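You operate a simulated robot arm through the tools that you are given. There is no shell and no other tool. Be economical: measure what you need, move in short steps, check, and stop when the job is done.

You run a simulated two-armed robot. Do the job below in one go: nothing can be reset, and whatever is moved stays where it is left.

## Task
Open the drawer with a green handle, take the green cap and put it in the inside of the drawer with a green handle and shut the handle again. Then pull the right drawer of the grey ring bench open. Keep to this order.

Only the result counts: the job must be done as asked and must still hold three seconds after the hand-in. Knocking over, shifting, dropping, spilling or breaking anything else fails it. Lids that push on must go on centred and level and be pressed home; caps that screw on are set level and turned clockwise until they are tight.

## Robot
Two 7-joint arms with two-finger parallel grippers on one trunk, on a base that drives. Base frame: it is fixed to the floor where the robot stands at the start and does not move with it; the origin is under the middle of the robot, x ahead of it, y to its left, z up. Units: cm, rad, N and s.
The left shoulder is at the start at [2, 13.8, 90], the right one opposite. With the tool pointing down near the work surface each hand reaches from about 10 to 46 cm from the robot's upright axis, wherever it stands, measured 20 degrees to its own side. Places, roughly: drawer with a green handle [60, -10, 60]; green cap (5x5x3 cm) [-70, -190, 40]; inside of the drawer with a green handle [70, -20, 60]; right drawer of the grey ring bench [-570, 250, 70]. Payload 1.57 kg a hand.
The TCP of each hand is the grasp point between the finger pads, 3 cm short of the fingertips. In the tool frame z runs along the fingers and y along their closing line. Largest opening 8 cm; finger width 1.7, thickness 1.2; the body of the gripper, 4 by 8.2 cm, starts 8 cm behind the TCP.
Orientation is that of the tool frame in the base frame, as a unit quaternion [w, x, y, z]. With the fingers straight down and closing along the base's y, the tool's x points along the base's -x, its y along +y and its z along -z.

## Interface
- The arms move only by the tool play_rows. It takes "left_targets", "right_targets" or both (then of equal length, played together; a hand with none holds still); each is a list of rows, each a list of 3 entries, a list of its own where there are three numbers: the shift along the base's x, y, z in cm, then the turn, a rotation vector about the base's x, y, z in rad, then the finger opening in cm, from 0 to 8. In form: [[[tx, ty, tz], [ax, ay, az], hand], ...]. A call has 1 to 12 rows; each row is the pose to reach, as a shift and turn from the pose commanded when the call began. Rows are played at 5 a second. More than 5 cm and 0.15 rad between two rows, or a gripper value outside its range, and nothing of the call is played. Where a pose cannot be reached the arm comes as near as it can. A force on the tool above 40 N (or 10 N above the force at the start of the call, whichever is more), or a blocked arm, ends the call early, and 0.2 s more pass. The fingers move at their own pace (about 4.5 cm/s each) and stop on an object; they squeeze with about 35 N. The grip force told is the motor's: it shows also when the fingers shut on nothing. Time passes only in rows, and 0.2 s behind the last, so rows that repeat a pose let the fingers close. It gives the time, the measured TCP pose, the force on the tool (base axes), the opening and the grip force at its end, in the units of the frame above (readings bear some noise), with the torque about the TCP (base axes, N m) and any sound that the robot's microphone picked up.
- Cameras (640 x 400 px; columns grow to the right, rows downward): "scene" is now at [18.95, 2.61, 82.61]; the picture's right is [0.28, -0.96, 0.00], its down [-0.12, -0.04, -0.99] and it looks along [0.95, 0.28, -0.13] (base axes); focal length 214 px, centre (320, 200). "left" rides on the left gripper at [7.2, 0.7, -12.2] in its tool frame; the picture's right is [-0.09, 1.00, 0.00], its down [-0.84, -0.08, -0.54] and it looks along [-0.54, -0.05, 0.84] (tool axes); focal length 238 px, centre (320, 200). "right" rides on the right gripper at [7.2, -0.7, -12.2] in its tool frame; the picture's right is [0.09, 1.00, 0.00], its down [-0.84, 0.08, -0.54] and it looks along [-0.54, 0.05, 0.84] (tool axes); focal length 238 px, centre (320, 200). There is no depth. A picture from a camera that has moved, and an enlarged one, comes with that camera's place and axes in the base frame and with its lens.
- camera(camera): a new picture of that camera. It takes no simulated time.
- slide_trunk(by): slides the trunk up (or, below 0, down) by that many cm; the arms and the scene camera ride with it, the base frame stays. It gives what a move gives, with no picture.
- drive_base(legs): drives the robot by 1 to 6 legs, each [ahead, left, turn to the left] in cm, cm and rad, along the robot's own axes; the way and the turn of a leg run together, so that a leg with both is an arc; at most 150 cm and 3.142 rad a leg. The arms and the cameras ride along, it lands a little off, and it stops where it bumps. It gives what a move gives.
- aim_head(pan, tilt): turns the head with the scene camera to pan (to the left, within 1.047 rad either way) and tilt (down, from -0.506 to 1.204), counted from straight ahead of the robot. It gives what a move gives.
- zoom(camera, box): a new picture of the part [left, top, right, bottom] of that camera's present view, enlarged. It takes no simulated time.
- hand_in(): hands the job in; it is judged then, once.

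Work in short steps. Places have to be worked out from the pictures, the camera data and where the tool is seen: move nearer, look again, correct. Check each grasp and each placing, and mend what went wrong. You have 165 turns and 138 pictures in all, those below and enlarged ones among them. Open the grippers and draw the arms clear of the work before you hand the job in, unless the task says otherwise; then end with one line.

The tools are called after "Emit:" as a command line: name --argument value ..., lists and objects as JSON in quotes. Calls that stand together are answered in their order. play_rows: Moves the arms, as the interface text tells. Its arguments: {"type":"object","properties":{"left_targets":{"type":"array","items":{"type":"array"}},"right_targets":{"type":"array","items":{"type":"array"}}},"required":[]} The other tools are called the same way: slide_trunk (by) slides the trunk up or down; drive_base (legs) drives the base; aim_head (pan, tilt) turns the head that bears the scene camera; camera (camera) takes a picture; zoom (camera, box) takes an enlarged picture of a part of a camera's view; hand_in () hands the job in.

At the start:

```text
clock: 0.0
left_eef_pos: [22.33, 34.78, 74.54]
left_ee_rot: [-0.335, -0.121, 0.927, -0.12]
left_force: [0.4, 0.4, 0.8]
left_torque: [-0.01, -0.02, -0.01]
left_opening: 7.97
left_grip_force: 0.0
right_eef_pos: [32.94, -1.95, 78.69]
right_ee_rot: [-0.159, 0.0, 0.987, -0.002]
right_force: [-0.1, -0.4, 0.7]
right_torque: [0.03, 0.01, 0.04]
right_opening: 8.0
right_grip_force: 0.0
trunk travel left (down, up): [-27.5, 96.5]
robot x, y, heading: [-0.0, 0.36, -0.002]
head pan, tilt: [0.286, 0.129]
```

scene: 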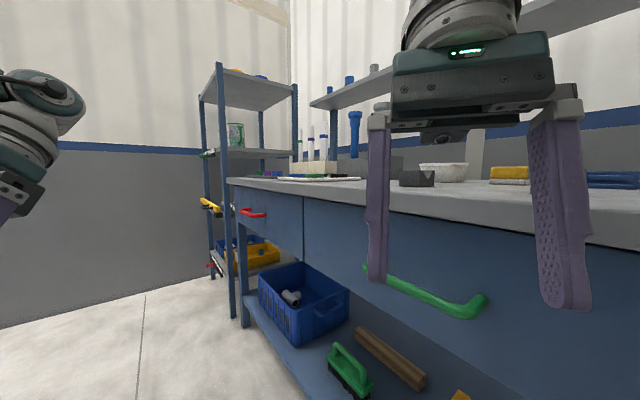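
right: 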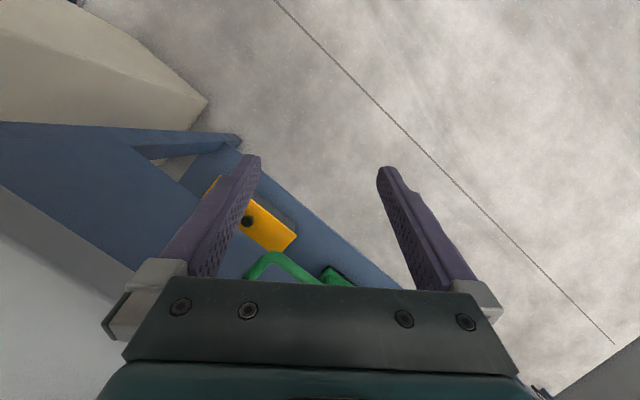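
left: 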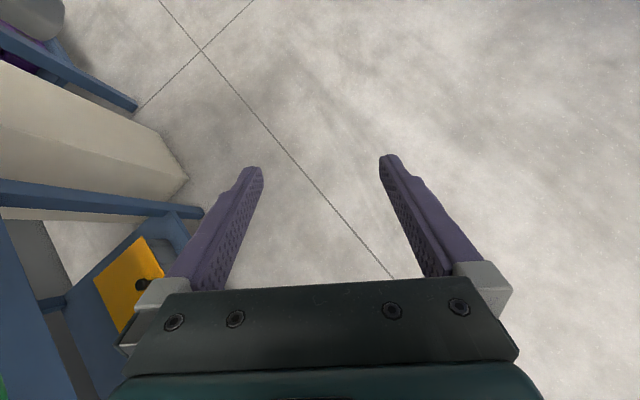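

The green handle is ahead, partly hidden by the right gripper. I aim the head at it for a better look.

Emit:
aim_head --pan -0.15 --tilt 0.45

Emit:
camera --camera "scene"

```text
clock: 0.9
left_eef_pos: [22.2, 34.88, 74.41]
left_ee_rot: [-0.339, -0.123, 0.925, -0.122]
left_force: [0.4, -0.5, -0.4]
left_torque: [0.0, 0.0, -0.04]
left_opening: 8.02
left_grip_force: 0.1
right_eef_pos: [32.92, -1.84, 78.63]
right_ee_rot: [-0.16, 0.001, 0.987, -0.002]
right_force: [-0.1, -0.2, 0.5]
right_torque: [-0.04, 0.0, -0.01]
right_opening: 7.99
right_grip_force: 0.0
trunk travel left (down, up): [-27.5, 96.5]
robot x, y, heading: [0.22, 0.07, -0.001]
head pan, tilt: [-0.15, 0.45]
```

```text
134 pictures are left
camera scene: at [19.17, -1.36, 79.63], right [-0.15, -0.99, 0.0], down [-0.43, 0.06, -0.9], along [0.89, -0.13, -0.43], focal length 214 px, centre (320, 200)
```

scene: 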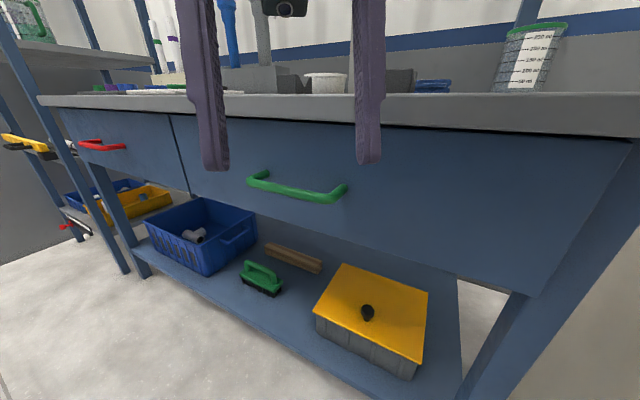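

By triangulating two views, the handle runs from about (51,4,68.5) to (44,-8,69.5), so the bench is yawed about -0.55 rad. I back off a bit and turn to face it squarely.

Emit:
drive_base --legs '[[-15, 0, 0], [0, 0, -0.55]]'

Emit:
aim_head --pan 0.4 --tilt 0.3

Emit:
camera --camera "scene"

```text
clock: 3.8
left_eef_pos: [21.97, 18.54, 74.53]
left_ee_rot: [-0.357, 0.126, 0.925, -0.03]
left_force: [-0.4, -0.6, -0.1]
left_torque: [-0.01, -0.03, -0.02]
left_opening: 8.02
left_grip_force: 0.0
right_eef_pos: [12.36, -18.45, 78.55]
right_ee_rot: [-0.155, 0.264, 0.951, 0.04]
right_force: [0.4, -0.1, 0.8]
right_torque: [-0.02, -0.02, 0.0]
right_opening: 7.97
right_grip_force: 0.2
trunk travel left (down, up): [-27.5, 96.5]
robot x, y, heading: [-15.16, 0.31, -0.535]
head pan, tilt: [-0.15, 0.45]
```

```text
clock: 4.8
left_eef_pos: [22.03, 18.56, 74.41]
left_ee_rot: [-0.358, 0.125, 0.925, -0.03]
left_force: [0.5, -0.4, 0.0]
left_torque: [-0.01, 0.01, -0.02]
left_opening: 8.01
left_grip_force: 0.1
right_eef_pos: [12.41, -18.34, 78.62]
right_ee_rot: [-0.155, 0.263, 0.951, 0.041]
right_force: [-0.1, -0.2, -0.1]
right_torque: [0.0, 0.01, 0.03]
right_opening: 8.02
right_grip_force: 0.0
trunk travel left (down, up): [-27.5, 96.5]
robot x, y, heading: [-14.94, -0.31, -0.539]
head pan, tilt: [0.4, 0.3]
```

```text
133 pictures are left
camera scene: at [2.98, -6.46, 81.02], right [-0.14, -0.99, 0.0], down [-0.29, 0.04, -0.96], along [0.95, -0.13, -0.3], focal length 214 px, centre (320, 200)
```

scene: 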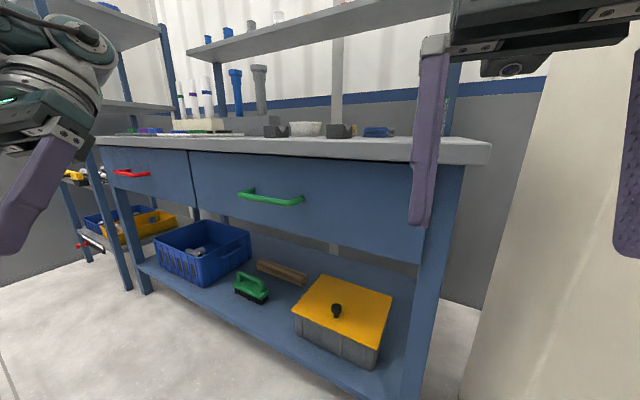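

Refined handle: centre about (47.4,-1.9,68.4), face yaw -0.53, matching my heading. I shift left 12 cm to line the left arm up, then rotate the left hand toward pointing forward with vertical closing.

Emit:
drive_base --legs '[[0, 12, 0]]'

Emit:
play_rows --left_targets '[[[0.1, -1.4, -0.3], [-0.073, -0.069, 0.097], 8], [[0.2, -2.8, -0.6], [-0.146, -0.139, 0.194], 8], [[0.3, -4.2, -0.9], [-0.219, -0.208, 0.291], 8], [[0.4, -5.6, -1.2], [-0.292, -0.278, 0.388], 8], [[0.5, -7, -1.5], [-0.365, -0.347, 0.484], 8], [[0.6, -8.4, -1.8], [-0.438, -0.417, 0.581], 8], [[0.7, -9.8, -2.1], [-0.512, -0.486, 0.678], 8], [[0.8, -11.2, -2.4], [-0.585, -0.556, 0.775], 8], [[0.9, -12.6, -2.7], [-0.658, -0.625, 0.872], 8], [[1, -14, -3], [-0.731, -0.694, 0.969], 8], [[1, -15.4, -3.3], [-0.804, -0.764, 1.066], 8], [[1.1, -16.8, -3.6], [-0.877, -0.833, 1.163], 8]]'

Emit:
camera --camera "scene"

```text
clock: 6.0
left_eef_pos: [28.17, 28.85, 74.57]
left_ee_rot: [-0.357, 0.125, 0.925, -0.03]
left_force: [0.1, 0.2, 0.5]
left_torque: [0.01, 0.01, 0.05]
left_opening: 7.97
left_grip_force: 0.0
right_eef_pos: [18.53, -8.09, 78.69]
right_ee_rot: [-0.156, 0.263, 0.951, 0.041]
right_force: [0.1, -0.6, -0.3]
right_torque: [-0.01, 0.0, -0.02]
right_opening: 7.98
right_grip_force: 0.0
trunk travel left (down, up): [-27.5, 96.5]
robot x, y, heading: [-8.96, 10.34, -0.539]
head pan, tilt: [0.4, 0.3]
```

```text
clock: 8.8
left_eef_pos: [28.82, 14.82, 68.25]
left_ee_rot: [0.145, -0.262, 0.826, -0.477]
left_force: [0.8, 0.0, 0.2]
left_torque: [-0.01, 0.01, 0.0]
left_opening: 7.98
left_grip_force: 0.0
left hand out of reach, approached as far as the arm can: row 10, 11, 12
right_eef_pos: [18.47, -8.18, 78.56]
right_ee_rot: [-0.156, 0.263, 0.951, 0.04]
right_force: [0.7, -0.1, -0.3]
right_torque: [-0.01, -0.04, 0.02]
right_opening: 8.0
right_grip_force: 0.1
trunk travel left (down, up): [-27.5, 96.5]
robot x, y, heading: [-8.69, 10.22, -0.54]
head pan, tilt: [0.4, 0.3]
stopped in row 12 (left hand): the arm was blocked; the commanded pose is now the measured one
```

```text
132 pictures are left
camera scene: at [9.14, 3.75, 81.03], right [-0.14, -0.99, 0.0], down [-0.29, 0.04, -0.96], along [0.95, -0.13, -0.3], focal length 214 px, centre (320, 200)
```

scene: 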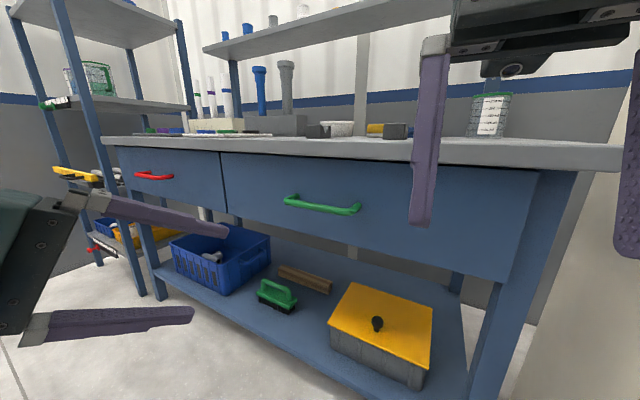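

The hand is mostly turned but too folded. I extend it forward while finishing the turn, stopping about 7 cm short of the handle.

Emit:
play_rows --left_targets '[[[2.5, -2, 0], [0, 0, 0], 8], [[5, -4, 0], [-0.04, -0.044, 0.046], 8], [[7.5, -7, 0], [-0.11, -0.122, 0.13], 8], [[9.5, -9, 0], [-0.18, -0.2, 0.21], 8], [[9.5, -11.3, 0], [-0.24, -0.267, 0.28], 8], [[9.5, -11.3, 0], [-0.3, -0.333, 0.35], 8], [[9.5, -11.3, 0], [-0.354, -0.394, 0.416], 8]]'

Emit:
camera --camera "scene"

Emit:
camera --camera "left"

```text
clock: 10.4
left_eef_pos: [35.81, 23.75, 74.51]
left_ee_rot: [0.334, -0.344, 0.628, -0.613]
left_force: [-0.6, 0.6, 0.3]
left_torque: [0.01, 0.01, -0.01]
left_opening: 7.97
left_grip_force: 0.0
left hand out of reach, approached as far as the arm can: row 1, 2, 3, 4, 5, 6, 7
right_eef_pos: [18.12, -8.09, 78.49]
right_ee_rot: [-0.156, 0.263, 0.951, 0.041]
right_force: [-1.5, 0.5, -1.2]
right_torque: [0.04, -0.04, 0.01]
right_opening: 7.99
right_grip_force: 0.1
trunk travel left (down, up): [-27.5, 96.5]
robot x, y, heading: [-8.82, 10.48, -0.539]
head pan, tilt: [0.4, 0.3]
```

```text
131 pictures are left
camera scene: at [8.84, 3.92, 80.97], right [-0.14, -0.99, 0.0], down [-0.3, 0.04, -0.95], along [0.95, -0.13, -0.3], focal length 214 px, centre (320, 200)
```

scene: 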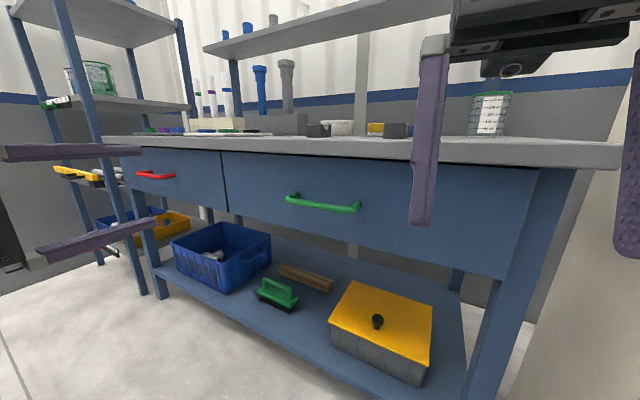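

```text
130 pictures are left
camera left: at [21.65, 24.23, 74.24], right [0.03, 0.09, -1.0], down [0.0, 1.0, 0.09], along [1.0, 0.0, 0.03], focal length 238 px, centre (320, 200)
```

left: 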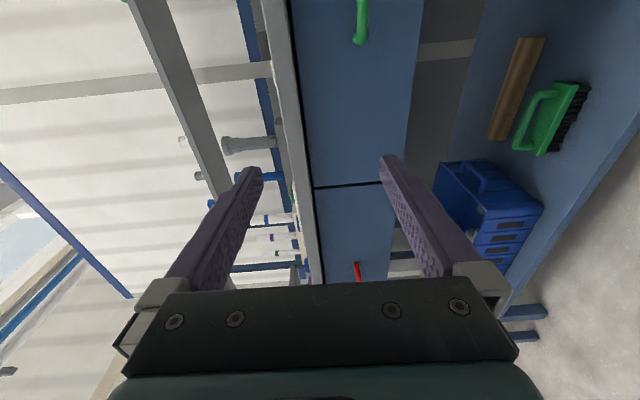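

The orientation is right (pointing at the drawer, fingers closing vertically), but the arm sits at L≈34, z≈74.5. I lower the trunk so the target lies higher relative to the shoulder, then re-test reach.

Emit:
slide_trunk --by -10

Emit:
play_rows --left_targets '[[[0, 0, 0], [0, 0, 0], 8], [[0, 0, 0], [0, 0, 0], 8], [[0, 0, 0], [0, 0, 0], 8]]'

```text
clock: 11.7
left_eef_pos: [36.12, 23.65, 64.56]
left_ee_rot: [0.334, -0.342, 0.626, -0.616]
left_force: [-0.1, -0.1, 0.1]
left_torque: [0.03, 0.04, -0.01]
left_opening: 8.03
left_grip_force: 0.1
right_eef_pos: [18.54, -8.1, 68.51]
right_ee_rot: [-0.156, 0.263, 0.951, 0.04]
right_force: [0.1, 0.4, -0.3]
right_torque: [0.01, -0.01, -0.01]
right_opening: 8.02
right_grip_force: 0.1
trunk travel left (down, up): [-17.5, 106.5]
robot x, y, heading: [-9.0, 10.26, -0.538]
head pan, tilt: [0.4, 0.3]
```

```text
clock: 12.5
left_eef_pos: [36.05, 23.52, 64.73]
left_ee_rot: [0.334, -0.343, 0.627, -0.615]
left_force: [0.0, 0.4, -0.4]
left_torque: [0.0, 0.0, -0.01]
left_opening: 7.99
left_grip_force: 0.0
right_eef_pos: [18.55, -8.06, 68.51]
right_ee_rot: [-0.156, 0.263, 0.951, 0.04]
right_force: [-0.4, -0.6, 1.1]
right_torque: [-0.01, -0.02, -0.01]
right_opening: 8.0
right_grip_force: 0.0
trunk travel left (down, up): [-17.5, 106.5]
robot x, y, heading: [-8.67, 10.08, -0.536]
head pan, tilt: [0.4, 0.3]
```

Command equals the measured pose. I try to extend forward 10 cm, inward 8 and up 4.

Emit:
play_rows --left_targets '[[[1.7, -1, 1], [0, 0, 0], 8], [[3.4, -2, 2], [0, 0, 0], 8], [[5.1, -3, 3], [0, 0, 0], 8], [[6.8, -4, 4], [0, 0, 0], 8], [[8.6, -5.1, 4], [0, 0, 0], 8], [[7.6, -6.8, 4], [0, 0, 0], 8], [[6.6, -8.5, 4], [0, 0, 0], 8], [[5.5, -10.2, 4], [0, 0, 0], 8], [[4.5, -12, 4], [0, 0, 0], 8]]'

```text
clock: 14.5
left_eef_pos: [39.97, 19.67, 71.14]
left_ee_rot: [0.333, -0.343, 0.627, -0.615]
left_force: [-0.1, -0.7, 0.8]
left_torque: [0.0, 0.01, 0.0]
left_opening: 8.01
left_grip_force: 0.1
left hand out of reach, approached as far as the arm can: row 2, 3, 4, 5, 6, 7, 8, 9
right_eef_pos: [18.39, -8.22, 68.53]
right_ee_rot: [-0.156, 0.263, 0.951, 0.041]
right_force: [-0.3, 0.0, 0.6]
right_torque: [0.0, 0.01, -0.02]
right_opening: 8.0
right_grip_force: 0.1
trunk travel left (down, up): [-17.5, 106.5]
robot x, y, heading: [-8.85, 10.39, -0.536]
head pan, tilt: [0.4, 0.3]
```

The left arm's lateral range stops at about L=33 in this pose, so I'll shift the base right instead. First I retract the right arm so it clears the bench.

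Emit:
play_rows --right_targets '[[[-4, 0.1, 0], [0, 0, 0], 8], [[-8, 0.1, 0], [0, 0, 0], 8], [[-12, 0.2, 0], [0, 0, 0], 8], [[-16, 0.3, 0], [0, 0, 0], 8]]'

Emit:
drive_base --legs '[[0, -14.3, 0]]'

Emit:
camera --camera "left"

Emit:
camera --camera "scene"

```text
clock: 15.5
left_eef_pos: [39.68, 19.71, 71.13]
left_ee_rot: [0.333, -0.342, 0.628, -0.615]
left_force: [-0.1, -0.8, 0.0]
left_torque: [0.0, -0.02, -0.01]
left_opening: 8.0
left_grip_force: 0.1
right_eef_pos: [4.49, -7.92, 68.32]
right_ee_rot: [-0.152, 0.285, 0.945, 0.04]
right_force: [8.1, -1.5, 0.7]
right_torque: [0.05, 0.06, -0.4]
right_opening: 8.0
right_grip_force: 0.0
trunk travel left (down, up): [-17.5, 106.5]
robot x, y, heading: [-9.13, 10.2, -0.537]
head pan, tilt: [0.4, 0.3]
stopped in row 4 (right hand): the force on the tool passed its limit at 81 N (the readings are from after the stop); the commanded pose is now the measured one
```

```text
clock: 16.9
left_eef_pos: [32.54, 7.44, 71.12]
left_ee_rot: [0.333, -0.341, 0.628, -0.615]
left_force: [-0.4, 0.0, -0.2]
left_torque: [-0.02, -0.02, -0.04]
left_opening: 8.01
left_grip_force: 0.1
right_eef_pos: [-2.92, -20.18, 68.33]
right_ee_rot: [-0.152, 0.285, 0.945, 0.041]
right_force: [15.0, -9.2, -2.6]
right_torque: [-0.03, 0.19, -0.93]
right_opening: 8.0
right_grip_force: 0.1
trunk travel left (down, up): [-17.5, 106.5]
robot x, y, heading: [-16.54, -2.1, -0.537]
head pan, tilt: [0.4, 0.3]
```

```text
129 pictures are left
camera left: at [18.37, 8.09, 70.79], right [0.03, 0.09, -1.0], down [0.0, 1.0, 0.09], along [1.0, 0.0, 0.03], focal length 238 px, centre (320, 200)
```

left: 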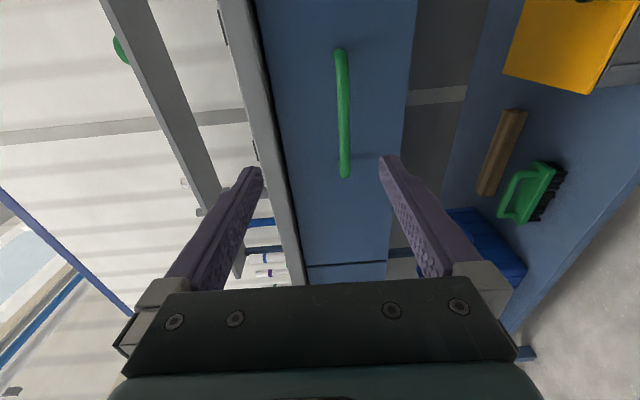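

```text
128 pictures are left
camera scene: at [1.77, -8.53, 71.01], right [-0.15, -0.99, 0.0], down [-0.29, 0.04, -0.95], along [0.94, -0.14, -0.3], focal length 214 px, centre (320, 200)
```

scene: 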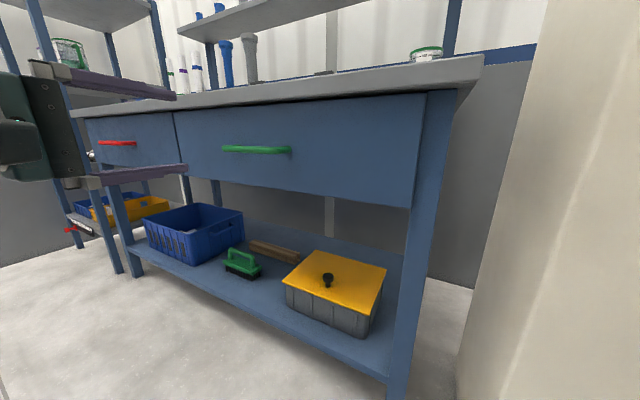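

Both views agree on the handle centre (47.4,-1.8,68.0): about 17.5 cm ahead of the left TCP, 3 cm lower, laterally aligned. I ease the right hand off the robot's own body, lower the trunk 3 cm and drive 13 cm ahead.

Emit:
play_rows --right_targets '[[[1.7, -1, 0], [0, 0, 0], 8], [[3.4, -2, 0], [0, 0, 0], 8]]'

Emit:
slide_trunk --by -3.1

Emit:
drive_base --legs '[[13, 0, 0]]'

Emit:
camera --camera "left"

Emit:
camera --camera "scene"

```text
clock: 17.4
left_eef_pos: [32.56, 7.27, 71.06]
left_ee_rot: [0.334, -0.342, 0.627, -0.615]
left_force: [0.7, 0.1, -0.4]
left_torque: [0.02, -0.04, -0.01]
left_opening: 7.99
left_grip_force: 0.0
right_eef_pos: [0.49, -22.3, 68.41]
right_ee_rot: [-0.153, 0.284, 0.946, 0.04]
right_force: [-0.2, -0.2, 0.0]
right_torque: [0.02, -0.05, 0.0]
right_opening: 7.99
right_grip_force: 0.0
trunk travel left (down, up): [-17.5, 106.5]
robot x, y, heading: [-16.26, -2.43, -0.538]
head pan, tilt: [0.4, 0.3]
```

```text
clock: 18.2
left_eef_pos: [32.51, 7.42, 67.96]
left_ee_rot: [0.334, -0.343, 0.627, -0.615]
left_force: [-0.4, 0.4, 0.4]
left_torque: [-0.03, 0.0, 0.03]
left_opening: 8.0
left_grip_force: 0.1
right_eef_pos: [0.5, -22.26, 65.23]
right_ee_rot: [-0.153, 0.285, 0.946, 0.039]
right_force: [-0.4, 0.1, 0.0]
right_torque: [0.0, -0.03, -0.01]
right_opening: 8.04
right_grip_force: 0.0
trunk travel left (down, up): [-14.4, 109.6]
robot x, y, heading: [-16.3, -2.18, -0.535]
head pan, tilt: [0.4, 0.3]
```

```text
clock: 19.5
left_eef_pos: [43.48, 0.87, 67.95]
left_ee_rot: [0.333, -0.343, 0.627, -0.615]
left_force: [-0.1, 0.1, 0.4]
left_torque: [-0.01, -0.01, -0.02]
left_opening: 8.0
left_grip_force: 0.1
right_eef_pos: [11.42, -28.81, 65.36]
right_ee_rot: [-0.153, 0.283, 0.946, 0.039]
right_force: [0.3, -0.6, 0.5]
right_torque: [0.01, 0.02, 0.0]
right_opening: 8.04
right_grip_force: 0.0
trunk travel left (down, up): [-14.4, 109.6]
robot x, y, heading: [-5.33, -8.78, -0.541]
head pan, tilt: [0.4, 0.3]
```

```text
127 pictures are left
camera left: at [29.32, 1.49, 67.65], right [0.03, 0.09, -1.0], down [0.0, 1.0, 0.09], along [1.0, 0.0, 0.03], focal length 238 px, centre (320, 200)
```

left: 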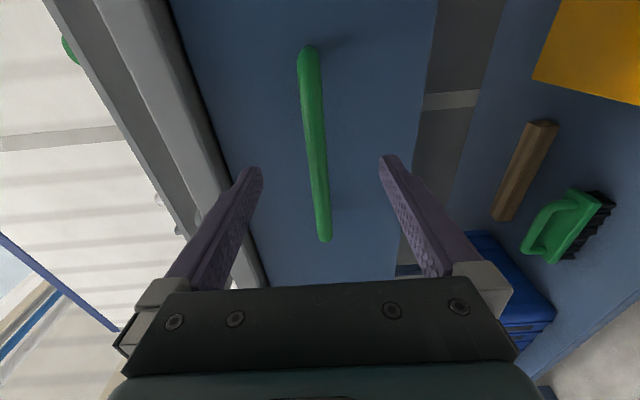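

```text
126 pictures are left
camera scene: at [12.74, -15.07, 67.9], right [-0.14, -0.99, 0.0], down [-0.29, 0.04, -0.95], along [0.95, -0.13, -0.3], focal length 214 px, centre (320, 200)
```

scene: 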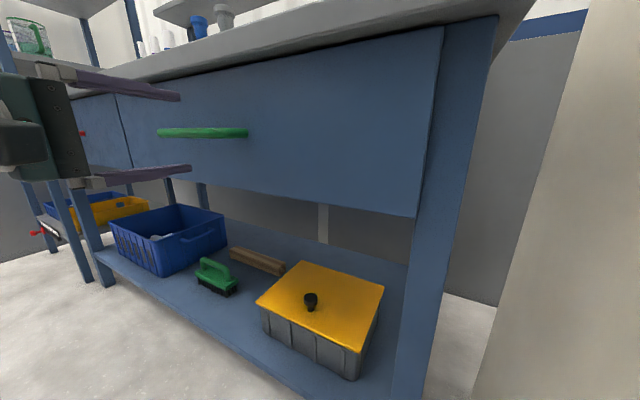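

The handle is centred between the fingers, about 4.7 cm ahead of the TCP. I drive 3.7 cm ahead and close.

Emit:
drive_base --legs '[[3.7, 0, 0]]'

Emit:
play_rows --left_targets '[[[0, 0, 0], [0, 0, 0], 0], [[0, 0, 0], [0, 0, 0], 0], [[0, 0, 0], [0, 0, 0], 0], [[0, 0, 0], [0, 0, 0], 0], [[0, 0, 0], [0, 0, 0], 0]]'

Emit:
camera --camera "left"

```text
clock: 20.4
left_eef_pos: [46.4, -0.94, 67.93]
left_ee_rot: [0.333, -0.342, 0.628, -0.615]
left_force: [-0.7, -0.7, -0.3]
left_torque: [-0.01, -0.01, -0.03]
left_opening: 7.98
left_grip_force: 0.0
right_eef_pos: [14.36, -30.54, 65.18]
right_ee_rot: [-0.154, 0.284, 0.945, 0.04]
right_force: [-0.2, -0.5, 0.4]
right_torque: [-0.03, 0.01, 0.03]
right_opening: 7.99
right_grip_force: 0.1
trunk travel left (down, up): [-14.4, 109.6]
robot x, y, heading: [-1.78, -10.84, -0.539]
head pan, tilt: [0.4, 0.3]
```

```text
clock: 21.6
left_eef_pos: [46.67, -0.98, 67.94]
left_ee_rot: [0.333, -0.342, 0.627, -0.615]
left_force: [0.5, -0.7, 0.1]
left_torque: [0.12, -0.12, -0.08]
left_opening: 1.39
left_grip_force: 23.2
right_eef_pos: [14.65, -30.64, 65.27]
right_ee_rot: [-0.153, 0.284, 0.946, 0.04]
right_force: [-1.9, -0.3, 0.4]
right_torque: [-0.04, -0.01, 0.0]
right_opening: 8.0
right_grip_force: 0.1
trunk travel left (down, up): [-14.4, 109.6]
robot x, y, heading: [-2.11, -10.67, -0.537]
head pan, tilt: [0.4, 0.3]
```

```text
125 pictures are left
camera left: at [32.54, -0.44, 67.66], right [0.03, 0.09, -1.0], down [0.0, 1.0, 0.09], along [1.0, 0.0, 0.03], focal length 238 px, centre (320, 200)
```

left: 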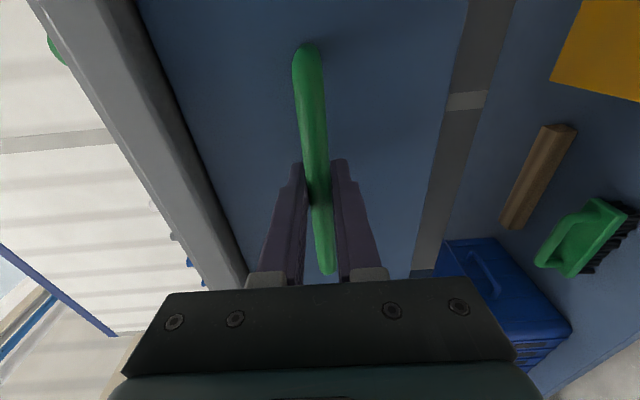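

Gripped (1.4 cm bar). I pull by driving back 20 cm.

Emit:
drive_base --legs '[[-20, 0, 0]]'

Emit:
camera --camera "scene"

```text
clock: 23.1
left_eef_pos: [30.03, 9.72, 68.09]
left_ee_rot: [0.334, -0.343, 0.628, -0.614]
left_force: [15.0, 18.8, -10.5]
left_torque: [0.07, -0.07, 0.21]
left_opening: 1.36
left_grip_force: 30.0
right_eef_pos: [-2.26, -19.97, 65.25]
right_ee_rot: [-0.152, 0.285, 0.945, 0.042]
right_force: [0.8, 0.0, 0.2]
right_torque: [0.01, 0.0, -0.03]
right_opening: 7.99
right_grip_force: 0.0
trunk travel left (down, up): [-14.4, 109.6]
robot x, y, heading: [-18.93, -0.22, -0.537]
head pan, tilt: [0.4, 0.3]
```

```text
124 pictures are left
camera scene: at [-0.94, -6.24, 67.94], right [-0.14, -0.99, 0.0], down [-0.29, 0.04, -0.96], along [0.95, -0.13, -0.29], focal length 214 px, centre (320, 200)
```

scene: 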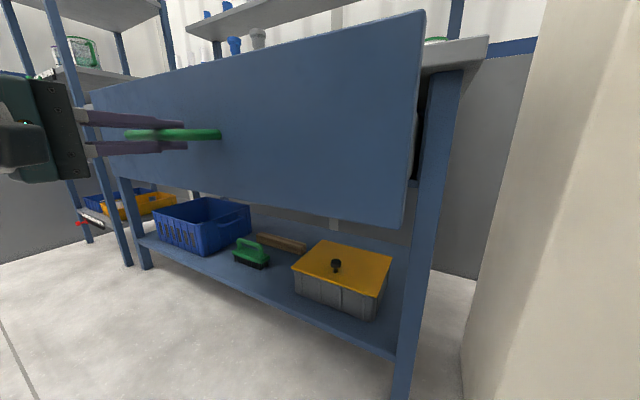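

The drawer came out about 20 cm. I release, back off, and raise the trunk to look inside.

Emit:
play_rows --left_targets '[[[0, 0, 0], [0, 0, 0], 8], [[0, 0, 0], [0, 0, 0], 8], [[0, 0, 0], [0, 0, 0], 8], [[0, 0, 0], [0, 0, 0], 8]]'

Emit:
drive_base --legs '[[-15, 0, 0]]'

Emit:
slide_trunk --by 35

Emit:
camera --camera "scene"

```text
clock: 24.1
left_eef_pos: [29.57, 9.28, 67.83]
left_ee_rot: [0.333, -0.344, 0.629, -0.613]
left_force: [0.4, 0.6, 0.3]
left_torque: [-0.02, -0.05, 0.0]
left_opening: 7.98
left_grip_force: 0.0
right_eef_pos: [-2.67, -20.47, 65.31]
right_ee_rot: [-0.153, 0.284, 0.946, 0.038]
right_force: [0.2, 0.3, -0.6]
right_torque: [-0.02, 0.03, 0.01]
right_opening: 8.0
right_grip_force: 0.2
trunk travel left (down, up): [-14.4, 109.6]
robot x, y, heading: [-19.62, -0.33, -0.539]
head pan, tilt: [0.4, 0.3]
```

```text
clock: 25.5
left_eef_pos: [16.9, 16.89, 67.98]
left_ee_rot: [0.332, -0.342, 0.628, -0.615]
left_force: [-0.2, -0.4, 0.0]
left_torque: [-0.02, -0.03, 0.02]
left_opening: 8.01
left_grip_force: 0.0
right_eef_pos: [-15.32, -12.85, 65.4]
right_ee_rot: [-0.152, 0.285, 0.946, 0.039]
right_force: [0.0, 0.8, 0.3]
right_torque: [0.03, 0.0, -0.01]
right_opening: 8.0
right_grip_force: 0.1
trunk travel left (down, up): [-14.4, 109.6]
robot x, y, heading: [-32.3, 7.37, -0.541]
head pan, tilt: [0.4, 0.3]
```

```text
clock: 28.9
left_eef_pos: [16.77, 17.03, 102.74]
left_ee_rot: [0.332, -0.343, 0.629, -0.614]
left_force: [0.1, 0.6, 0.3]
left_torque: [-0.02, -0.01, 0.02]
left_opening: 7.99
left_grip_force: 0.1
right_eef_pos: [-15.43, -12.73, 100.24]
right_ee_rot: [-0.153, 0.285, 0.946, 0.039]
right_force: [0.5, -0.2, 0.4]
right_torque: [0.02, -0.03, -0.02]
right_opening: 8.02
right_grip_force: 0.1
trunk travel left (down, up): [-49.4, 74.6]
robot x, y, heading: [-32.23, 7.06, -0.539]
head pan, tilt: [0.4, 0.3]
```

```text
123 pictures are left
camera scene: at [-14.15, 0.98, 102.92], right [-0.14, -0.99, 0.0], down [-0.29, 0.04, -0.96], along [0.95, -0.13, -0.3], focal length 214 px, centre (320, 200)
```

scene: 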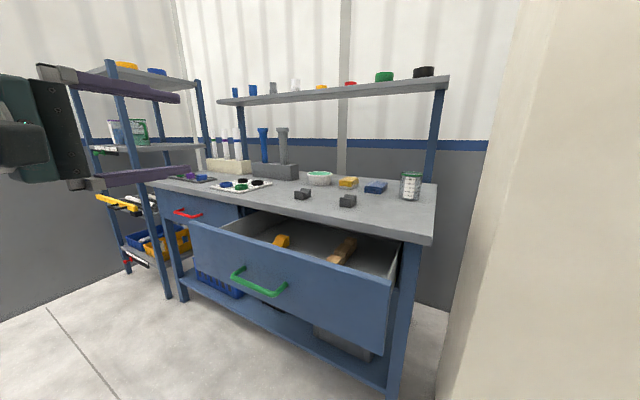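

The drawer is open with a yellow and a wooden thing inside. I zoom in for free space, and turn the head toward where the cap should be.

Emit:
zoom --camera "scene" --box '[170, 190, 430, 352]'

Emit:
aim_head --pan -1.04 --tilt 0.4

Emit:
camera --camera "scene"

```text
2.46 times, centred on (300, 271) of scene
camera zoom: at [-14.15, 0.98, 102.92], right [-0.14, -0.99, 0.0], down [-0.29, 0.04, -0.96], along [0.95, -0.13, -0.3], focal length 528 px, centre (369, 25)
```

zoom: 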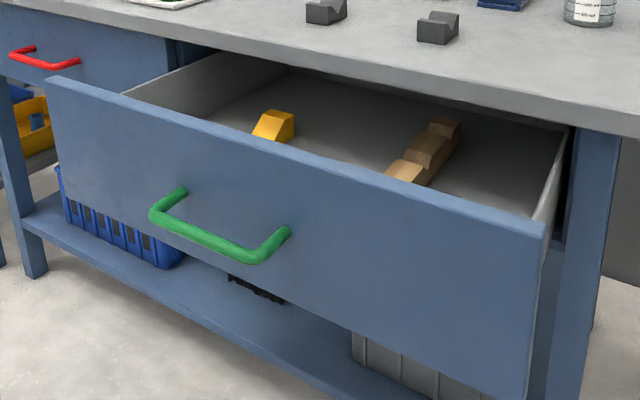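

```text
clock: 30.5
left_eef_pos: [16.74, 16.92, 102.82]
left_ee_rot: [0.333, -0.343, 0.628, -0.614]
left_force: [-0.1, 0.6, 0.2]
left_torque: [0.01, 0.01, -0.03]
left_opening: 7.98
left_grip_force: 0.0
right_eef_pos: [-15.5, -12.83, 100.34]
right_ee_rot: [-0.153, 0.284, 0.946, 0.04]
right_force: [0.4, 0.6, -0.3]
right_torque: [-0.02, 0.01, 0.0]
right_opening: 7.99
right_grip_force: 0.1
trunk travel left (down, up): [-49.4, 74.6]
robot x, y, heading: [-32.03, 7.14, -0.541]
head pan, tilt: [-1.04, 0.4]
```

```text
121 pictures are left
camera scene: at [-23.47, -6.98, 102.0], right [-1.0, 0.01, 0.0], down [0.0, 0.39, -0.92], along [-0.01, -0.92, -0.39], focal length 214 px, centre (320, 200)
```

scene: 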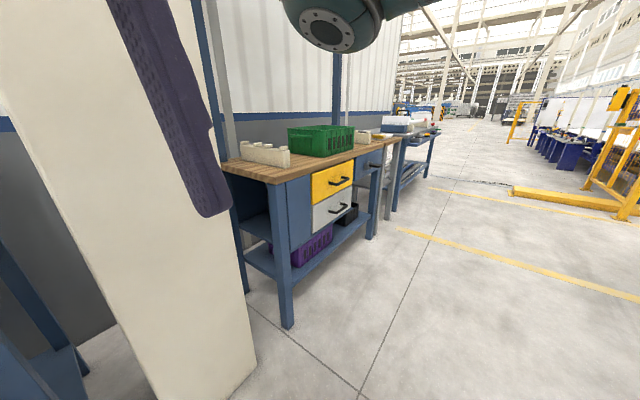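

The cap's rough place projects near (370,184). I zoom there.

Emit:
zoom --camera "scene" --box '[220, 100, 460, 250]'

```text
2.67 times, centred on (340, 175) of scene
camera zoom: at [-23.47, -6.98, 102.0], right [-1.0, 0.01, 0.0], down [0.0, 0.39, -0.92], along [-0.01, -0.92, -0.39], focal length 572 px, centre (267, 267)
```

zoom: 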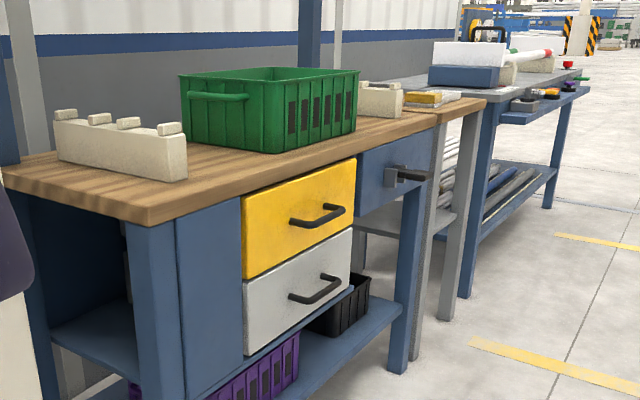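

The cap seems to be near the far end of the wooden-top bench (probably on a shelf around z=40). Its front line is roughly parallel to my lateral axis, so I drive sideways right, keeping a wide clearance.

Emit:
drive_base --legs '[[-25, 0, 0], [0, -85, 0], [0, -85, -0.1]]'

Emit:
aim_head --pan 0 --tilt 0.45

Emit:
camera --camera "scene"

```text
clock: 40.6
left_eef_pos: [-93.43, -119.08, 102.76]
left_ee_rot: [0.309, -0.319, 0.641, -0.626]
left_force: [-0.5, -0.1, -0.1]
left_torque: [-0.03, -0.01, -0.03]
left_opening: 8.02
left_grip_force: 0.1
right_eef_pos: [-127.91, -146.07, 100.27]
right_ee_rot: [-0.15, 0.321, 0.934, 0.045]
right_force: [-0.1, -0.3, -0.5]
right_torque: [0.03, 0.0, -0.01]
right_opening: 8.0
right_grip_force: 0.1
trunk travel left (down, up): [-49.4, 74.6]
robot x, y, heading: [-142.49, -125.1, -0.621]
head pan, tilt: [-1.04, 0.4]
```

```text
clock: 41.9
left_eef_pos: [-93.46, -118.99, 102.74]
left_ee_rot: [0.309, -0.319, 0.641, -0.626]
left_force: [-0.8, -0.1, 0.0]
left_torque: [0.01, 0.02, 0.03]
left_opening: 7.99
left_grip_force: 0.1
right_eef_pos: [-127.86, -146.11, 100.35]
right_ee_rot: [-0.151, 0.322, 0.934, 0.046]
right_force: [-0.6, -0.6, 0.0]
right_torque: [-0.02, 0.0, 0.0]
right_opening: 8.01
right_grip_force: 0.1
trunk travel left (down, up): [-49.4, 74.6]
robot x, y, heading: [-142.51, -124.68, -0.614]
head pan, tilt: [0.0, 0.45]
```

```text
119 pictures are left
camera scene: at [-127.08, -135.84, 101.53], right [-0.58, -0.82, 0.0], down [-0.35, 0.25, -0.9], along [0.73, -0.52, -0.44], focal length 214 px, centre (320, 200)
```

scene: 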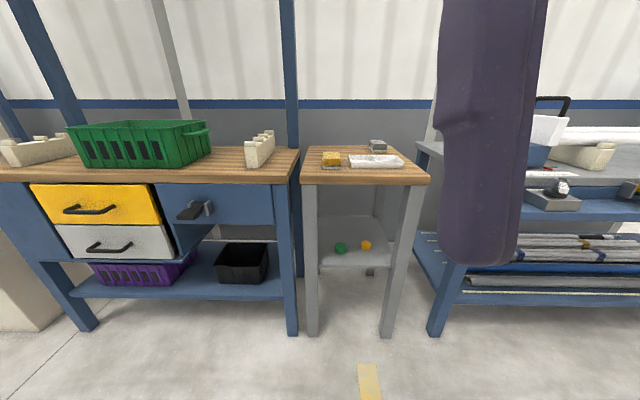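

The green cap sits on the grey stand's shelf at about (-70.6,-187.5,40), 13 cm behind the front legs, with an orange one about 11 cm to its right. Clearance above is about 33 cm, so I'll reach in with the left hand pitched 45° down; I rotate it now in free space.

Emit:
play_rows --left_targets '[[[-0.1, -0.5, -0.8], [0.13, -0.0295, -0.051], 8], [[-0.2, -1.1, -1.6], [0.261, -0.059, -0.102], 8], [[-0.3, -1.6, -2.5], [0.391, -0.0884, -0.1535], 8], [[-0.3, -2.2, -3.3], [0.5215, -0.1179, -0.2047], 8], [[-0.4, -2.7, -4.1], [0.652, -0.147, -0.256], 8], [[-0.5, -3.3, -5], [0.782, -0.177, -0.307], 8], [[-0.6, -3.8, -5.8], [0.9127, -0.2063, -0.358], 8], [[-0.7, -4.4, -6.6], [1.043, -0.2357, -0.409], 8], [[-0.8, -5, -7.5], [1.1735, -0.265, -0.4605], 8], [[-0.8, -5.5, -8.3], [1.304, -0.295, -0.512], 8], [[-0.9, -6.1, -9.1], [1.434, -0.324, -0.563], 8], [[-1, -6.6, -10], [1.5646, -0.3536, -0.614], 8]]'

Emit:
camera --camera "left"

```text
clock: 44.5
left_eef_pos: [-94.42, -125.65, 92.74]
left_ee_rot: [0.352, 0.277, 0.889, -0.1]
left_force: [-1.0, 0.4, -0.3]
left_torque: [0.02, 0.03, 0.03]
left_opening: 7.98
left_grip_force: 0.0
right_eef_pos: [-127.83, -146.16, 100.4]
right_ee_rot: [-0.151, 0.322, 0.933, 0.047]
right_force: [-0.3, 0.2, 0.4]
right_torque: [0.01, -0.01, -0.02]
right_opening: 8.01
right_grip_force: 0.0
trunk travel left (down, up): [-49.4, 74.6]
robot x, y, heading: [-142.99, -124.76, -0.613]
head pan, tilt: [0.0, 0.45]
```

```text
118 pictures are left
camera left: at [-105.32, -117.59, 96.92], right [0.61, 0.79, 0.08], down [0.15, -0.22, 0.96], along [0.78, -0.58, -0.25], focal length 238 px, centre (320, 200)
```

left: 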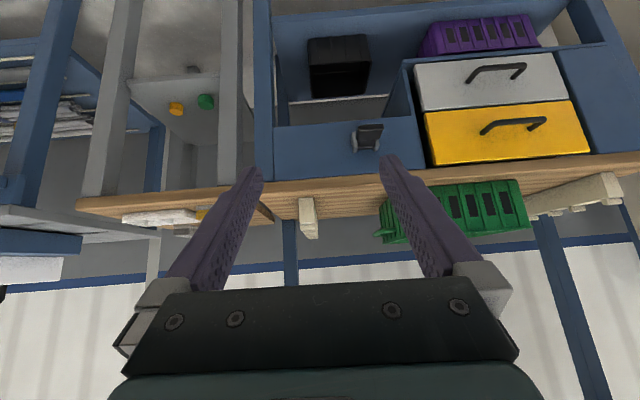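

Left-camera ray confirms the cap at about (-70.5,-188.2,40). To keep the base and right arm clear of the stand I extend the left arm 13 cm forward first.

Emit:
play_rows --left_targets '[[[3.3, -2.3, 0], [0, 0, 0], 8], [[6.6, -4.6, 0], [0, 0, 0], 8], [[9.9, -6.9, 0], [0, 0, 0], 8], [[10.7, -7.5, -2], [0, 0, 0], 8]]'

Emit:
drive_base --legs '[[0, -37.3, 0]]'

Emit:
camera --camera "scene"

```text
clock: 45.5
left_eef_pos: [-83.58, -133.04, 90.78]
left_ee_rot: [0.353, 0.276, 0.888, -0.101]
left_force: [-0.8, 0.0, 0.3]
left_torque: [-0.03, 0.0, 0.01]
left_opening: 8.0
left_grip_force: 0.0
right_eef_pos: [-127.86, -146.11, 100.29]
right_ee_rot: [-0.151, 0.321, 0.934, 0.045]
right_force: [0.4, -0.3, -0.5]
right_torque: [0.0, 0.02, 0.02]
right_opening: 8.0
right_grip_force: 0.1
trunk travel left (down, up): [-49.4, 74.6]
robot x, y, heading: [-142.55, -124.6, -0.618]
head pan, tilt: [0.0, 0.45]
```

```text
clock: 47.8
left_eef_pos: [-105.24, -163.35, 90.72]
left_ee_rot: [0.353, 0.274, 0.889, -0.1]
left_force: [-0.6, -0.6, 0.1]
left_torque: [-0.02, 0.03, 0.02]
left_opening: 8.0
left_grip_force: 0.1
right_eef_pos: [-149.46, -176.45, 100.25]
right_ee_rot: [-0.151, 0.321, 0.934, 0.046]
right_force: [0.5, -0.7, -0.2]
right_torque: [0.0, 0.02, 0.01]
right_opening: 8.0
right_grip_force: 0.0
trunk travel left (down, up): [-49.4, 74.6]
robot x, y, heading: [-164.28, -155.23, -0.614]
head pan, tilt: [0.0, 0.45]
```

```text
117 pictures are left
camera scene: at [-148.6, -166.21, 101.53], right [-0.58, -0.82, 0.0], down [-0.36, 0.25, -0.9], along [0.73, -0.52, -0.44], focal length 214 px, centre (320, 200)
```

scene: 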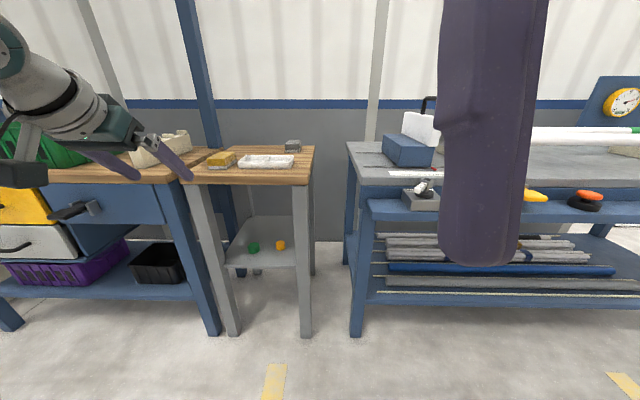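

Laterally aligned: the cap is about 42 cm straight ahead of the left TCP. I lower the trunk to bring the TCP to z≈46 and drive 25 cm ahead for a closer look.

Emit:
slide_trunk --by -44.5

Emit:
drive_base --legs '[[24, 0, 0]]'

Emit:
camera --camera "left"

Emit:
camera --camera "scene"

```text
refused: -44.5 is not a number from -40 to 40
```

```text
clock: 49.6
left_eef_pos: [-85.59, -177.27, 90.85]
left_ee_rot: [0.353, 0.275, 0.889, -0.1]
left_force: [0.1, -0.2, 0.7]
left_torque: [-0.05, -0.01, -0.02]
left_opening: 8.02
left_grip_force: 0.1
right_eef_pos: [-129.82, -190.35, 100.3]
right_ee_rot: [-0.151, 0.321, 0.934, 0.045]
right_force: [0.2, -0.2, -0.6]
right_torque: [0.01, 0.02, -0.04]
right_opening: 7.99
right_grip_force: 0.1
trunk travel left (down, up): [-49.4, 74.6]
robot x, y, heading: [-144.85, -168.83, -0.616]
head pan, tilt: [0.0, 0.45]
```

```text
116 pictures are left
camera left: at [-96.51, -169.08, 94.86], right [0.61, 0.79, 0.08], down [0.15, -0.21, 0.97], along [0.78, -0.58, -0.25], focal length 238 px, centre (320, 200)
```

left: 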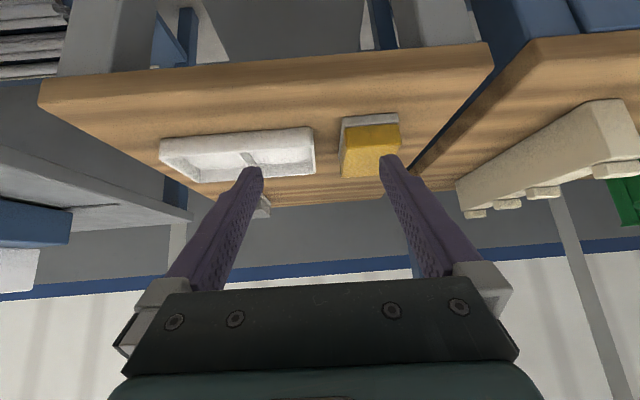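

```text
115 pictures are left
camera scene: at [-128.99, -180.04, 101.53], right [-0.58, -0.82, 0.0], down [-0.36, 0.25, -0.9], along [0.74, -0.52, -0.43], focal length 214 px, centre (320, 200)
```

scene: 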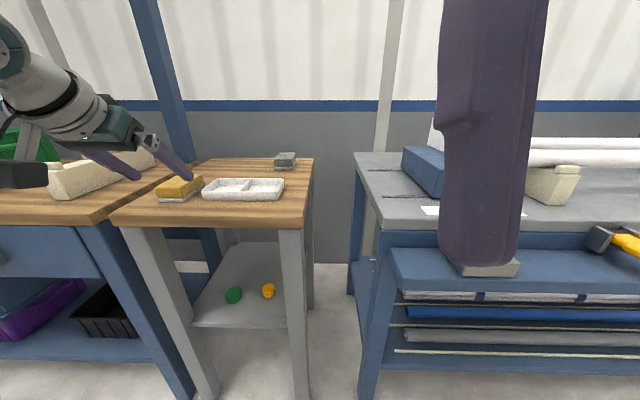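

The slide was refused (limit 40) but the drive ran, harmlessly, above the table. I back out 24 cm and then lower in two steps.

Emit:
drive_base --legs '[[-24, 0, 0]]'

Emit:
slide_trunk --by -40

Emit:
slide_trunk --by -4.5

Emit:
camera --camera "left"

Emit:
camera --camera "scene"

```text
clock: 51.4
left_eef_pos: [-104.71, -163.77, 90.83]
left_ee_rot: [0.352, 0.276, 0.889, -0.1]
left_force: [0.1, 0.3, 0.2]
left_torque: [0.0, 0.0, 0.03]
left_opening: 7.99
left_grip_force: 0.1
right_eef_pos: [-149.08, -176.84, 100.4]
right_ee_rot: [-0.151, 0.322, 0.934, 0.046]
right_force: [0.4, 0.1, -0.6]
right_torque: [-0.01, 0.0, -0.04]
right_opening: 7.99
right_grip_force: 0.1
trunk travel left (down, up): [-49.4, 74.6]
robot x, y, heading: [-163.94, -155.45, -0.618]
head pan, tilt: [0.0, 0.45]
```

```text
clock: 55.2
left_eef_pos: [-104.85, -163.81, 50.78]
left_ee_rot: [0.352, 0.276, 0.889, -0.101]
left_force: [-0.6, -0.1, -1.0]
left_torque: [-0.03, 0.0, 0.0]
left_opening: 7.97
left_grip_force: 0.1
right_eef_pos: [-148.95, -176.78, 60.32]
right_ee_rot: [-0.15, 0.321, 0.934, 0.045]
right_force: [0.0, 0.6, -0.6]
right_torque: [0.01, 0.0, 0.0]
right_opening: 8.0
right_grip_force: 0.2
trunk travel left (down, up): [-9.4, 114.6]
robot x, y, heading: [-163.73, -155.4, -0.618]
head pan, tilt: [0.0, 0.45]
```

```text
clock: 56.1
left_eef_pos: [-104.78, -163.88, 46.2]
left_ee_rot: [0.352, 0.276, 0.889, -0.101]
left_force: [0.0, -0.2, 0.0]
left_torque: [0.02, -0.02, -0.03]
left_opening: 7.98
left_grip_force: 0.1
right_eef_pos: [-148.96, -176.79, 55.8]
right_ee_rot: [-0.151, 0.322, 0.934, 0.045]
right_force: [-0.1, -0.1, -0.2]
right_torque: [0.02, 0.0, -0.04]
right_opening: 8.01
right_grip_force: 0.0
trunk travel left (down, up): [-4.9, 119.1]
robot x, y, heading: [-163.92, -155.78, -0.616]
head pan, tilt: [0.0, 0.45]
```

```text
114 pictures are left
camera left: at [-115.67, -155.62, 50.37], right [0.61, 0.79, 0.08], down [0.15, -0.21, 0.97], along [0.78, -0.58, -0.25], focal length 238 px, centre (320, 200)
```

left: 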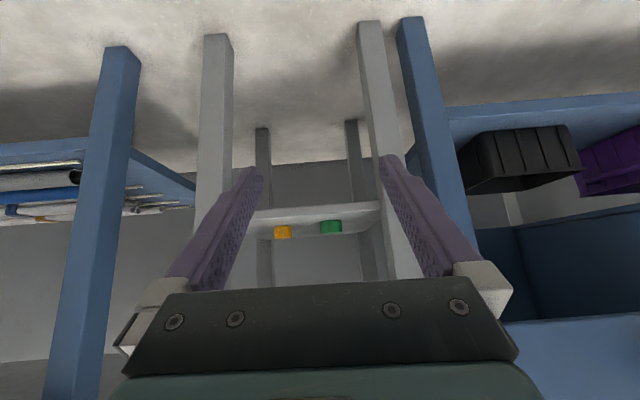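

```text
113 pictures are left
camera scene: at [-148.18, -166.5, 57.03], right [-0.58, -0.81, 0.0], down [-0.35, 0.25, -0.9], along [0.73, -0.52, -0.44], focal length 214 px, centre (320, 200)
```

scene: 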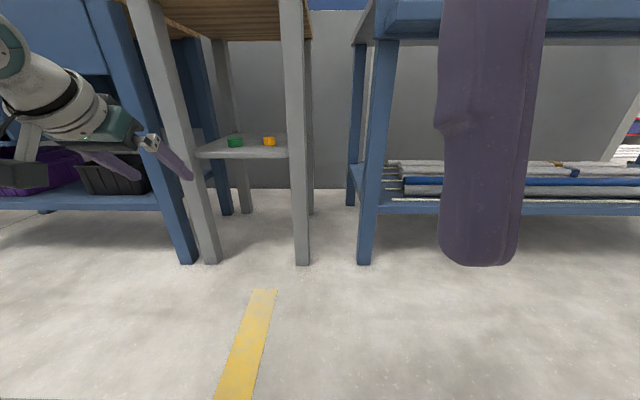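

From the lower viewpoint the cap spans z≈41–44, about 1 cm to the left of the hand's midline. I drive 24 cm ahead and 1 cm left, then look again.

Emit:
drive_base --legs '[[24, 1, 0]]'

Emit:
camera --camera "left"

Emit:
camera --camera "scene"

```text
clock: 57.9
left_eef_pos: [-84.36, -176.72, 46.19]
left_ee_rot: [0.352, 0.275, 0.889, -0.1]
left_force: [-0.4, 0.5, 0.2]
left_torque: [-0.01, 0.01, 0.0]
left_opening: 7.99
left_grip_force: 0.1
right_eef_pos: [-128.62, -189.88, 55.81]
right_ee_rot: [-0.151, 0.32, 0.934, 0.046]
right_force: [0.0, -0.4, 0.7]
right_torque: [0.02, 0.0, 0.01]
right_opening: 8.0
right_grip_force: 0.1
trunk travel left (down, up): [-4.9, 119.1]
robot x, y, heading: [-143.6, -168.72, -0.617]
head pan, tilt: [0.0, 0.45]
```

```text
112 pictures are left
camera left: at [-95.37, -168.62, 50.3], right [0.61, 0.79, 0.08], down [0.15, -0.21, 0.97], along [0.78, -0.58, -0.25], focal length 238 px, centre (320, 200)
```

left: 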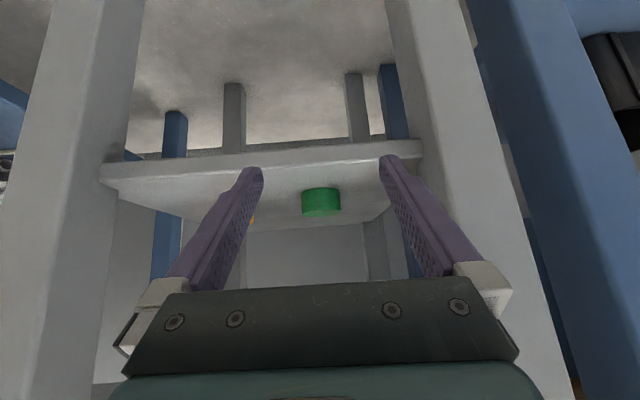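

```text
111 pictures are left
camera scene: at [-127.84, -179.62, 57.01], right [-0.58, -0.82, 0.0], down [-0.36, 0.25, -0.9], along [0.74, -0.52, -0.44], focal length 214 px, centre (320, 200)
```

scene: 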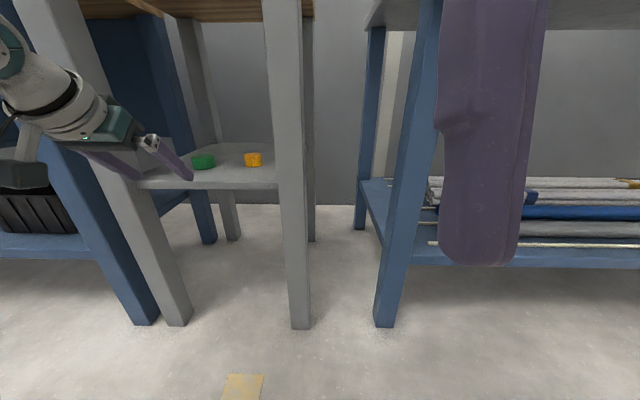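

The cap is centred between the fingers, about 16–17 cm ahead. I drive 13 cm further and check.

Emit:
drive_base --legs '[[13, 0, 0]]'

Emit:
camera --camera "left"

Emit:
camera --camera "scene"

```text
clock: 59.1
left_eef_pos: [-73.91, -184.0, 46.32]
left_ee_rot: [0.352, 0.273, 0.89, -0.099]
left_force: [0.4, 0.5, -0.3]
left_torque: [-0.04, -0.01, 0.01]
left_opening: 7.98
left_grip_force: 0.1
right_eef_pos: [-117.96, -197.27, 55.72]
right_ee_rot: [-0.151, 0.32, 0.934, 0.046]
right_force: [0.5, -0.4, 0.3]
right_torque: [0.02, 0.0, -0.01]
right_opening: 8.03
right_grip_force: 0.0
trunk travel left (down, up): [-4.9, 119.1]
robot x, y, heading: [-133.27, -175.83, -0.612]
head pan, tilt: [0.0, 0.45]
```

```text
110 pictures are left
camera left: at [-84.83, -175.95, 50.34], right [0.61, 0.79, 0.08], down [0.15, -0.21, 0.97], along [0.78, -0.58, -0.25], focal length 238 px, centre (320, 200)
```

left: 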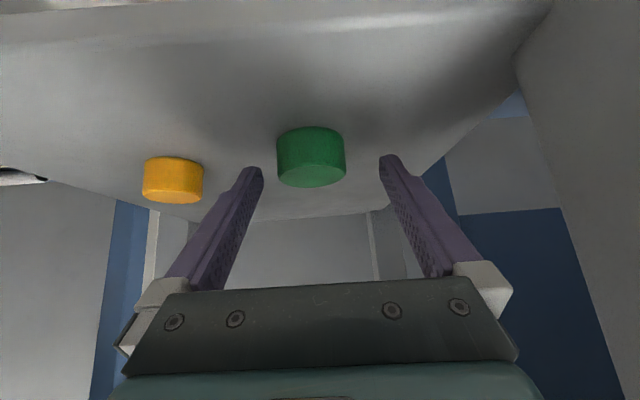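

```text
109 pictures are left
camera scene: at [-117.27, -187.01, 57.03], right [-0.58, -0.82, 0.0], down [-0.36, 0.25, -0.9], along [0.74, -0.52, -0.44], focal length 214 px, centre (320, 200)
```

scene: 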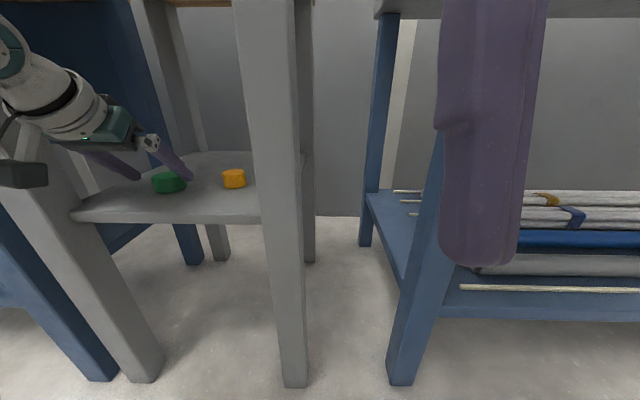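

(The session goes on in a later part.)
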